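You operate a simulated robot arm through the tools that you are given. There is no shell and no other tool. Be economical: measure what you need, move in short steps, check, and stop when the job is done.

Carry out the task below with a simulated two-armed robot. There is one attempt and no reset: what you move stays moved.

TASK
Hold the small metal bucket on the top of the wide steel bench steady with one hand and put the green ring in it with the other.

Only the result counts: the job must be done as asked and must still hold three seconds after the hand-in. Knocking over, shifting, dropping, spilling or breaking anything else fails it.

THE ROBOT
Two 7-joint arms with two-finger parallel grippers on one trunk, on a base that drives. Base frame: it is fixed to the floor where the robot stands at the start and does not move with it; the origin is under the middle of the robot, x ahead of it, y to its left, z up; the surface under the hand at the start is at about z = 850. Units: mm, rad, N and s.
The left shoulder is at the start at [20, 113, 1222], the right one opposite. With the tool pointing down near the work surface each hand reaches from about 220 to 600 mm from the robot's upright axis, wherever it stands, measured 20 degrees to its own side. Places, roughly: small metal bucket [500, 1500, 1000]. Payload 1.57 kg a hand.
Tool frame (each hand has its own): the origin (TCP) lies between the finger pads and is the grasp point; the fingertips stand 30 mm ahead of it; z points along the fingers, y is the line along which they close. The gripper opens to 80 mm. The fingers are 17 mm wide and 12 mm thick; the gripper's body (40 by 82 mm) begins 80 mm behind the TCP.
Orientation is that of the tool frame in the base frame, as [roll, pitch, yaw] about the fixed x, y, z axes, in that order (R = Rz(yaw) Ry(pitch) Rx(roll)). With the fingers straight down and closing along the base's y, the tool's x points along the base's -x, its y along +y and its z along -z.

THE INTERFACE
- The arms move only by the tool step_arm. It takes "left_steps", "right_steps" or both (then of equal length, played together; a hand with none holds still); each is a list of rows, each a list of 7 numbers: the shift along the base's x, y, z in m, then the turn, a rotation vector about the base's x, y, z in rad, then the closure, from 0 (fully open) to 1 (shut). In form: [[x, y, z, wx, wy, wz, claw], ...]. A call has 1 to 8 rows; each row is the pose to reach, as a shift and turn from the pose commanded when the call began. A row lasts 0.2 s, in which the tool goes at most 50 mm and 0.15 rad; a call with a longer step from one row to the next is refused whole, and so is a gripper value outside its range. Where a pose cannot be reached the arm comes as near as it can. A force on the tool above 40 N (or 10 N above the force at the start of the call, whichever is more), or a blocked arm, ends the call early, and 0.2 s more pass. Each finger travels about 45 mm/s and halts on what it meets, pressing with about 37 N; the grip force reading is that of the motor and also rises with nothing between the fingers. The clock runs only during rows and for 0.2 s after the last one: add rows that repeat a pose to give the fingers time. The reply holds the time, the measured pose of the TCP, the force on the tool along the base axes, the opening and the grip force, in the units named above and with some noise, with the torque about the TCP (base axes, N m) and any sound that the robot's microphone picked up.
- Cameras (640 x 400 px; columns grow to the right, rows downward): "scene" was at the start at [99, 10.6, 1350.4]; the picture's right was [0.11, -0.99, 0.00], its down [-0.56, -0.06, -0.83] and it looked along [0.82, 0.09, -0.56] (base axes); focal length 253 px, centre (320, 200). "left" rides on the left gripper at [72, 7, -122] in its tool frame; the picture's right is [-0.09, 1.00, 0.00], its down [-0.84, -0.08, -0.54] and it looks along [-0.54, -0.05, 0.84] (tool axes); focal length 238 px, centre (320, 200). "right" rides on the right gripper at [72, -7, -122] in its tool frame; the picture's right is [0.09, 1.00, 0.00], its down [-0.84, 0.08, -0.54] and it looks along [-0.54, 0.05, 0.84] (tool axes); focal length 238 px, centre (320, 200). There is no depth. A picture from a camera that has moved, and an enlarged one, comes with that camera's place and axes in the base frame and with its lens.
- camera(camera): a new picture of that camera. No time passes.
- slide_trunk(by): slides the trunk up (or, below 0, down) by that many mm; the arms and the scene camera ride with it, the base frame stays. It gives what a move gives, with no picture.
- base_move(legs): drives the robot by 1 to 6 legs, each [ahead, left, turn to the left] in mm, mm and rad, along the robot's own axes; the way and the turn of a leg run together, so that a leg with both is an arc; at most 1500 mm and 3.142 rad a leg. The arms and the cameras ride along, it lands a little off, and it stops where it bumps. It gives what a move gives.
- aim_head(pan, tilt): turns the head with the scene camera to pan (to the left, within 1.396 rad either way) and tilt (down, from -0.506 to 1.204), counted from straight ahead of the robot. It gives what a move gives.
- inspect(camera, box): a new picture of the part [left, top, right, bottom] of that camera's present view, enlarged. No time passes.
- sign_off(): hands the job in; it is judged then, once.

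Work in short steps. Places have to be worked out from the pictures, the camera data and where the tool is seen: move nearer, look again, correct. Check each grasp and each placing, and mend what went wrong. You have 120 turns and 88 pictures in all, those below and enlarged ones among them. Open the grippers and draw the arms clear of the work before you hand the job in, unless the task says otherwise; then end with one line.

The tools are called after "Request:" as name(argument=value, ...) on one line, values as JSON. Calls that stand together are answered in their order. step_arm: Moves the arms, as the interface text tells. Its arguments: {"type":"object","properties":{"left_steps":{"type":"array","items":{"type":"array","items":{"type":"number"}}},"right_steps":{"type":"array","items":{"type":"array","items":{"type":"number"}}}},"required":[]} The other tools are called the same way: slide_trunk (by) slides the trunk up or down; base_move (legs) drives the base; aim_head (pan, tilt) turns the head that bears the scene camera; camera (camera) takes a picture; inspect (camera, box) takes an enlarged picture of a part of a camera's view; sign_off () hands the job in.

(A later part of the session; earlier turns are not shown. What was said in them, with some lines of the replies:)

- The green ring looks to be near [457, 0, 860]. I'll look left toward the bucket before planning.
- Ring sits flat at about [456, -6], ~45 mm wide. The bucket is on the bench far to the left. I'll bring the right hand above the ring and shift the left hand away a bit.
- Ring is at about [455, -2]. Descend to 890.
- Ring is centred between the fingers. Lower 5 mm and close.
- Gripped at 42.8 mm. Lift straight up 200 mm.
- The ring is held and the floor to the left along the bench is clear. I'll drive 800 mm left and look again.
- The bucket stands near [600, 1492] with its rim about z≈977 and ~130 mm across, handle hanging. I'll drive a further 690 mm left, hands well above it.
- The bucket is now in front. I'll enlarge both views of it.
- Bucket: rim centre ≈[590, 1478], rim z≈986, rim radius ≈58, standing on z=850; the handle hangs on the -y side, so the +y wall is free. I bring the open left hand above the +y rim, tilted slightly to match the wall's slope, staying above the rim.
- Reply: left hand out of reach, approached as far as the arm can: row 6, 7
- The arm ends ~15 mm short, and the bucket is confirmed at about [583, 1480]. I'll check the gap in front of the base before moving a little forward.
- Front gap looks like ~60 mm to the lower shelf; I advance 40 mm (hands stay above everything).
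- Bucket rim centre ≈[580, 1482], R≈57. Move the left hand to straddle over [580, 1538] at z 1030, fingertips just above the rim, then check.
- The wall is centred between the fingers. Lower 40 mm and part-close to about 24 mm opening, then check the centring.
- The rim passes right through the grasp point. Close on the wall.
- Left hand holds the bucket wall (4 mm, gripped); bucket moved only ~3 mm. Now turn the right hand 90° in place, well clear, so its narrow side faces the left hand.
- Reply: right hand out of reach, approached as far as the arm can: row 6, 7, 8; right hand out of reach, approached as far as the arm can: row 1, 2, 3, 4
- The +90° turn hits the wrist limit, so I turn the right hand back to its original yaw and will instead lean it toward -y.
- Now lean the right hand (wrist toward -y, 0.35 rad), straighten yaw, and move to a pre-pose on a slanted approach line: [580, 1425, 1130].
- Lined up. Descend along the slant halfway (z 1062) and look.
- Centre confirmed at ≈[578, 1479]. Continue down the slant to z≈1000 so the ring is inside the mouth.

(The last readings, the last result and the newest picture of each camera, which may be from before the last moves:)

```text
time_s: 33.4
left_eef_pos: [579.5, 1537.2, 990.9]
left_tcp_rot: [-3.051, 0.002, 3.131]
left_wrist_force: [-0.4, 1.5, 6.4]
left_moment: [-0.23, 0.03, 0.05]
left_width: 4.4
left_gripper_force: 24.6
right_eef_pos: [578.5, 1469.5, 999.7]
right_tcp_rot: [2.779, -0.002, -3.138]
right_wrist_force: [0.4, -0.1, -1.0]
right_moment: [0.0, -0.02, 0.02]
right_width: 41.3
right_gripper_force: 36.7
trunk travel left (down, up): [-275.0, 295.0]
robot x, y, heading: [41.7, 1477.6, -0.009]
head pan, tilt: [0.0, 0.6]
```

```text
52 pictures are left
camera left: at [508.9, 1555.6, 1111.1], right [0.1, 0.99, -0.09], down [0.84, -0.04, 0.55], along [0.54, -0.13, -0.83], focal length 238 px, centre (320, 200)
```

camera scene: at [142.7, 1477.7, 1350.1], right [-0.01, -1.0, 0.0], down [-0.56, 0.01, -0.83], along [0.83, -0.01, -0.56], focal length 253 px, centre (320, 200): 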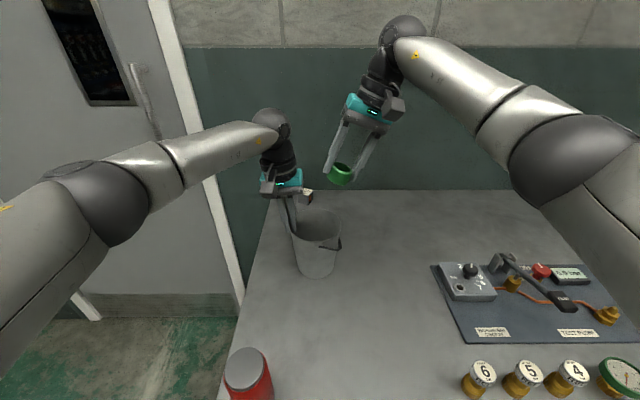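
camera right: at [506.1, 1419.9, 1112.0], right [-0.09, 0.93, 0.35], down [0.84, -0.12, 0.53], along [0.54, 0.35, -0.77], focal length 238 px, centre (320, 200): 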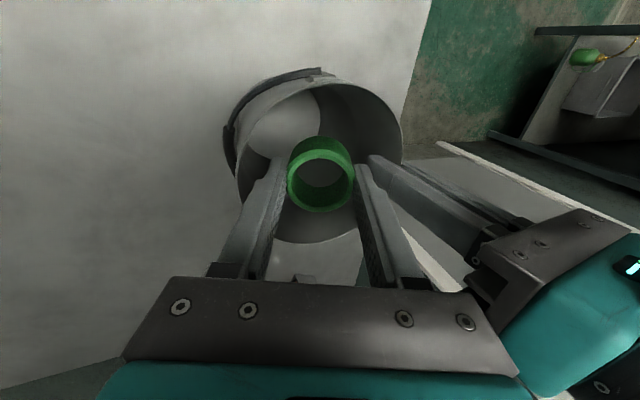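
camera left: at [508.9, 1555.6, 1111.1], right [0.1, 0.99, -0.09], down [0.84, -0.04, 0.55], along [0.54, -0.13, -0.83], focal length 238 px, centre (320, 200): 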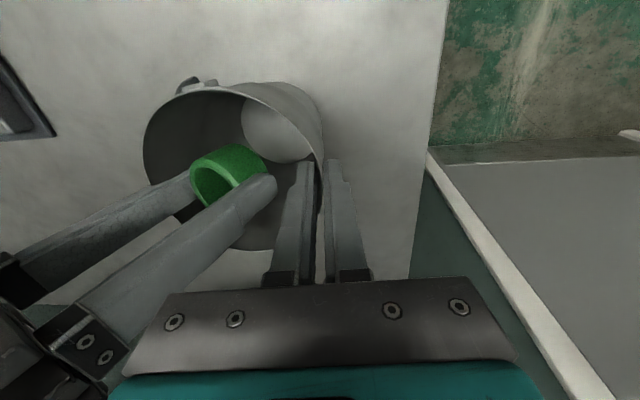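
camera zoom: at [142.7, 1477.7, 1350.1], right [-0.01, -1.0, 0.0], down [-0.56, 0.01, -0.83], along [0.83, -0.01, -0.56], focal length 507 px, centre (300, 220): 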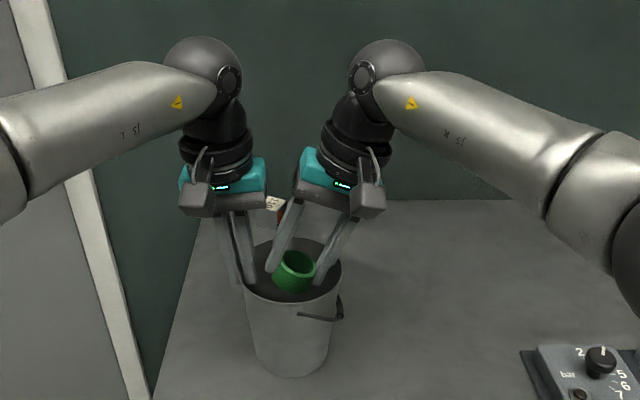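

The ring is inside the mouth with clearance to the left finger. Lower 15 mm more and open to ~52 mm.

Request:
step_arm(right_steps=[[0, 0, -0.008, 0, 0, 0, 1], [0, 0, -0.015, 0, 0, 0, 1], [0, 0, -0.015, 0, 0, 0, 0.35], [0, 0, -0.015, 0, 0, 0, 0.35], [0, 0, -0.015, 0, 0, 0, 0.35], [0, 0, -0.015, 0, 0, 0, 0.35]])

Request:
camera(camera="right")

Request:
camera(camera="left")

```text
time_s: 34.8
left_eef_pos: [581.9, 1537.6, 991.3]
left_tcp_rot: [-3.052, 0.001, 3.13]
left_wrist_force: [0.8, 0.1, 6.3]
left_moment: [-0.19, 0.08, 0.01]
left_width: 4.6
left_gripper_force: 25.0
right_eef_pos: [577.8, 1470.8, 986.3]
right_tcp_rot: [2.779, -0.004, -3.138]
right_wrist_force: [0.1, 3.6, 0.7]
right_moment: [-0.05, 0.01, 0.05]
right_width: 48.6
right_gripper_force: 0.1
trunk travel left (down, up): [-275.0, 295.0]
robot x, y, heading: [42.5, 1478.6, -0.007]
head pan, tilt: [0.0, 0.6]
```

```text
51 pictures are left
camera right: at [505.9, 1420.1, 1097.3], right [-0.1, 0.93, 0.35], down [0.84, -0.12, 0.53], along [0.54, 0.35, -0.77], focal length 238 px, centre (320, 200)
```

right: 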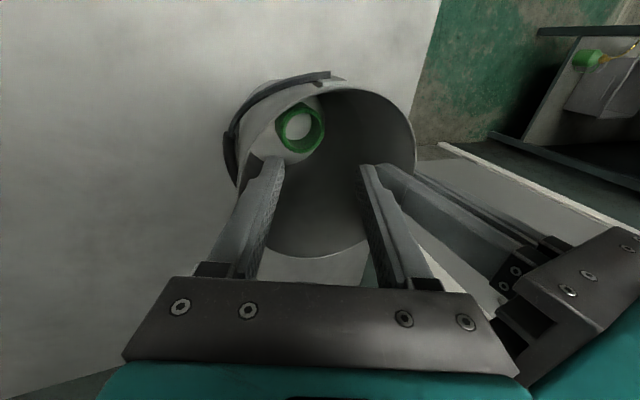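

```text
50 pictures are left
camera left: at [508.8, 1555.5, 1111.2], right [0.1, 0.99, -0.09], down [0.84, -0.04, 0.55], along [0.54, -0.13, -0.83], focal length 238 px, centre (320, 200)
```

left: 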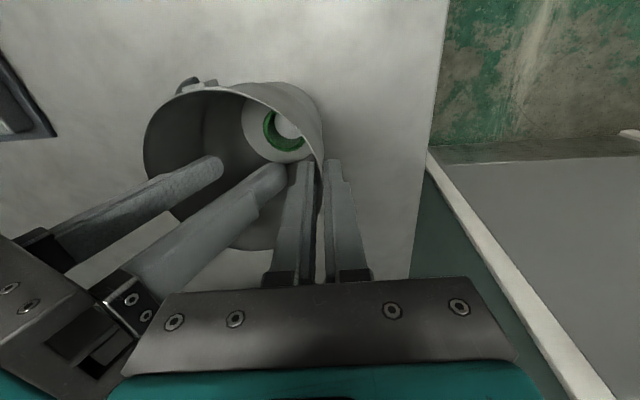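

The ring is flat in the bottom of the bucket. A right finger seems to brush the left one, so narrow slightly and retract back up the slant.

Request:
step_arm(right_steps=[[0, 0, 0, 0, 0, 0, 0.55], [0, 0, 0, 0, 0, 0, 0.55], [0, -0.004, 0.02, 0, 0, 0, 0.55], [0, -0.014, 0.05, 0, 0, 0, 0.55], [0, -0.028, 0.09, 0, 0, 0, 0.55], [0, -0.042, 0.13, 0, 0, 0, 0.55], [-0.02, -0.07, 0.15, 0, 0, 0, 0.55], [-0.05, -0.1, 0.15, 0, 0, 0, 0.55]])

Request:
inspect(camera="scene", box=[240, 90, 420, 290])

Request:
camera(camera="left")

```text
time_s: 36.6
left_eef_pos: [580.9, 1537.4, 990.3]
left_tcp_rot: [-3.051, 0.001, 3.132]
left_wrist_force: [-0.5, 1.1, 4.9]
left_moment: [-0.48, 0.06, 0.02]
left_width: 4.4
left_gripper_force: 25.1
right_eef_pos: [527.0, 1370.6, 1135.8]
right_tcp_rot: [2.777, -0.003, -3.139]
right_wrist_force: [0.1, 0.0, -0.1]
right_moment: [0.0, 0.01, 0.0]
right_width: 36.1
right_gripper_force: 0.0
trunk travel left (down, up): [-275.0, 295.0]
robot x, y, heading: [43.5, 1475.9, -0.012]
head pan, tilt: [0.0, 0.6]
```

```text
2.00 times, centred on (330, 190) of scene
camera zoom: at [142.5, 1476.9, 1350.1], right [-0.01, -1.0, 0.0], down [-0.56, 0.01, -0.83], along [0.83, -0.01, -0.56], focal length 507 px, centre (300, 220)
```

zoom: 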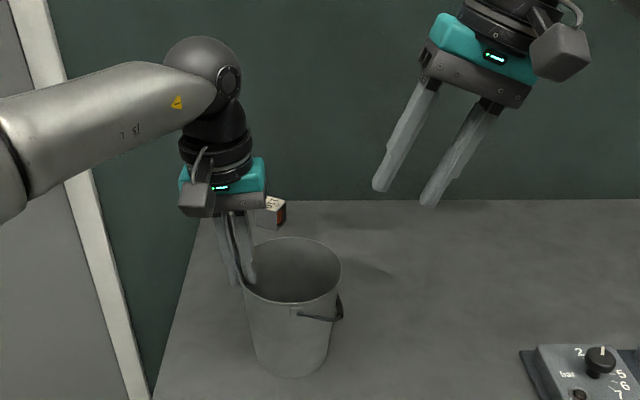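

```text
48 pictures are left
camera left: at [508.8, 1555.3, 1111.2], right [0.1, 0.99, -0.09], down [0.84, -0.04, 0.55], along [0.54, -0.13, -0.83], focal length 238 px, centre (320, 200)
```

left: 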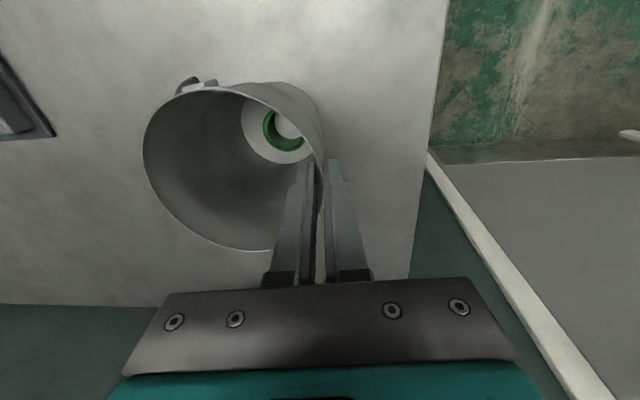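

Right hand clear, ring in the bucket. Release the left hand and raise it straight up.

Request:
step_arm(left_steps=[[0, 0, 0, 0, 0, 0, 0.8], [0, 0, 0, 0, 0, 0, 0.5], [0, 0, 0, 0, 0, 0, 0.5], [0, 0, 0, 0, 0, 0, 0.5], [0, 0, 0.03, 0, 0, 0, 0.5], [0, 0, 0.07, 0, 0, 0, 0.5], [0, 0.02, 0.11, 0, 0, 0, 0.5], [0, 0.03, 0.14, 0, 0, 0, 0.5]], right_steps=[[0, 0, 0, 0, 0, 0, 0.5], [0, 0, 0, 0, 0, 0, 0.3], [0, 0, 0, 0, 0, 0, 0], [0, 0, 0, 0, 0, 0, 0], [0, 0, 0, 0, 0, 0, 0], [-0.02, -0.02, 0, 0, 0, 0, 0], [-0.04, -0.04, 0, 0, 0, 0, 0], [-0.06, -0.06, 0, 0, 0, 0, 0]])

Request:
camera(camera="scene")

Request:
camera(camera="left")

```text
time_s: 38.4
left_eef_pos: [580.1, 1567.7, 1130.6]
left_tcp_rot: [-3.051, 0.001, 3.13]
left_wrist_force: [0.2, -0.6, 0.1]
left_moment: [0.03, -0.01, -0.01]
left_width: 39.9
left_gripper_force: 0.1
right_eef_pos: [468.8, 1310.0, 1135.6]
right_tcp_rot: [2.778, -0.004, -3.136]
right_wrist_force: [-0.7, -0.3, -1.0]
right_moment: [0.03, 0.0, -0.01]
right_width: 79.9
right_gripper_force: 0.0
trunk travel left (down, up): [-275.0, 295.0]
robot x, y, heading: [41.1, 1474.9, -0.012]
head pan, tilt: [0.0, 0.6]
```

```text
47 pictures are left
camera scene: at [142.6, 1476.7, 1350.1], right [-0.01, -1.0, 0.0], down [-0.56, 0.01, -0.83], along [0.83, -0.01, -0.56], focal length 253 px, centre (320, 200)
```

scene: 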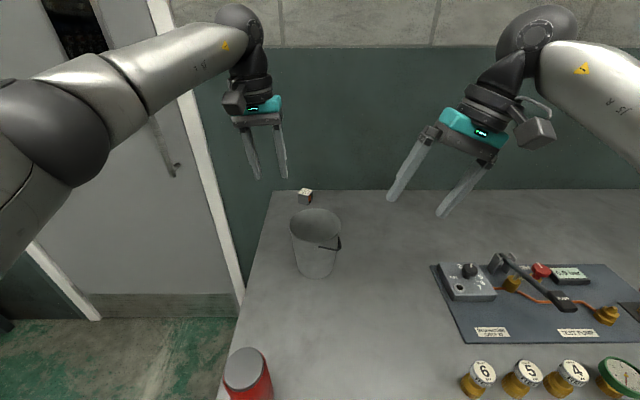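

```text
46 pictures are left
camera left: at [508.5, 1585.7, 1251.0], right [0.1, 0.99, -0.09], down [0.84, -0.04, 0.55], along [0.54, -0.13, -0.83], focal length 238 px, centre (320, 200)
```

left: 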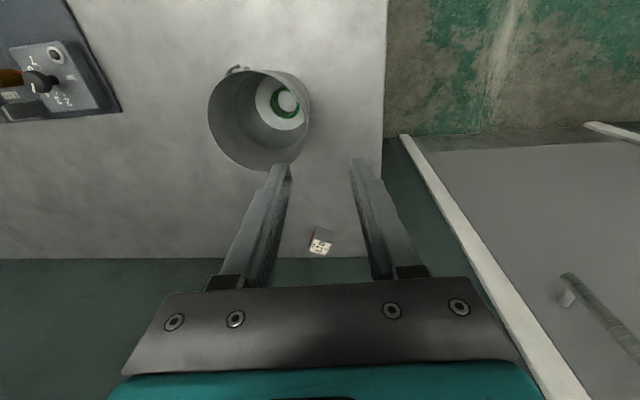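

The bucket stands upright with the green ring inside, nothing else is disturbed. I draw the left hand further back, fully open, away from the bucket.

Request:
step_arm(left_steps=[[-0.03, 0.03, 0, 0, 0, 0, 0], [-0.06, 0.06, 0, 0, 0, 0, 0], [-0.09, 0.09, 0, 0, 0, 0, 0], [-0.12, 0.12, 0, 0, 0, 0, 0], [-0.12, 0.12, 0, 0, 0, 0, 0]])

Request:
camera(camera="scene")

```text
time_s: 39.6
left_eef_pos: [461.8, 1688.0, 1130.4]
left_tcp_rot: [-3.049, 0.0, 3.131]
left_wrist_force: [-0.3, -0.2, -0.5]
left_moment: [-0.01, -0.01, 0.01]
left_width: 80.0
left_gripper_force: 0.1
right_eef_pos: [468.3, 1309.0, 1135.9]
right_tcp_rot: [2.778, -0.004, -3.139]
right_wrist_force: [-0.7, 0.7, 0.2]
right_moment: [0.01, -0.04, -0.02]
right_width: 79.9
right_gripper_force: 0.1
trunk travel left (down, up): [-275.0, 295.0]
robot x, y, heading: [41.7, 1478.1, -0.004]
head pan, tilt: [0.0, 0.6]
```

```text
45 pictures are left
camera scene: at [143.5, 1477.0, 1350.0], right [-0.01, -1.0, 0.0], down [-0.57, 0.01, -0.82], along [0.82, -0.01, -0.57], focal length 253 px, centre (320, 200)
```

scene: 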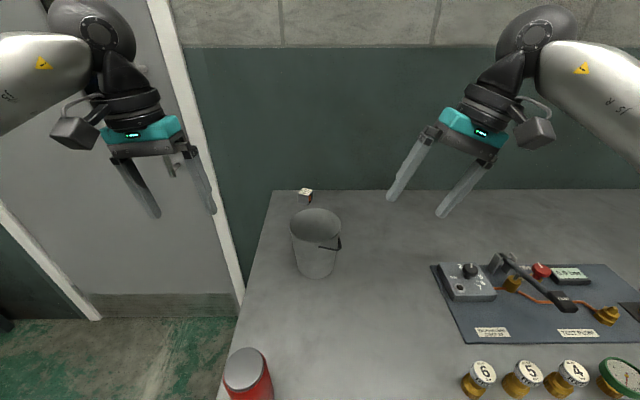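

Both hands are open and clear, and the bucket is steady with the ring inside. Handing in.

Request:
sign_off()

```text
The job is handed in.
```

The green ring is lying in the bottom of the small metal bucket. The left hand held the bucket by its rim while the right hand let the ring go. The bucket is upright and shifted only about 3 mm when gripped. Nothing else on the bench looked disturbed, and both hands are open and clear.
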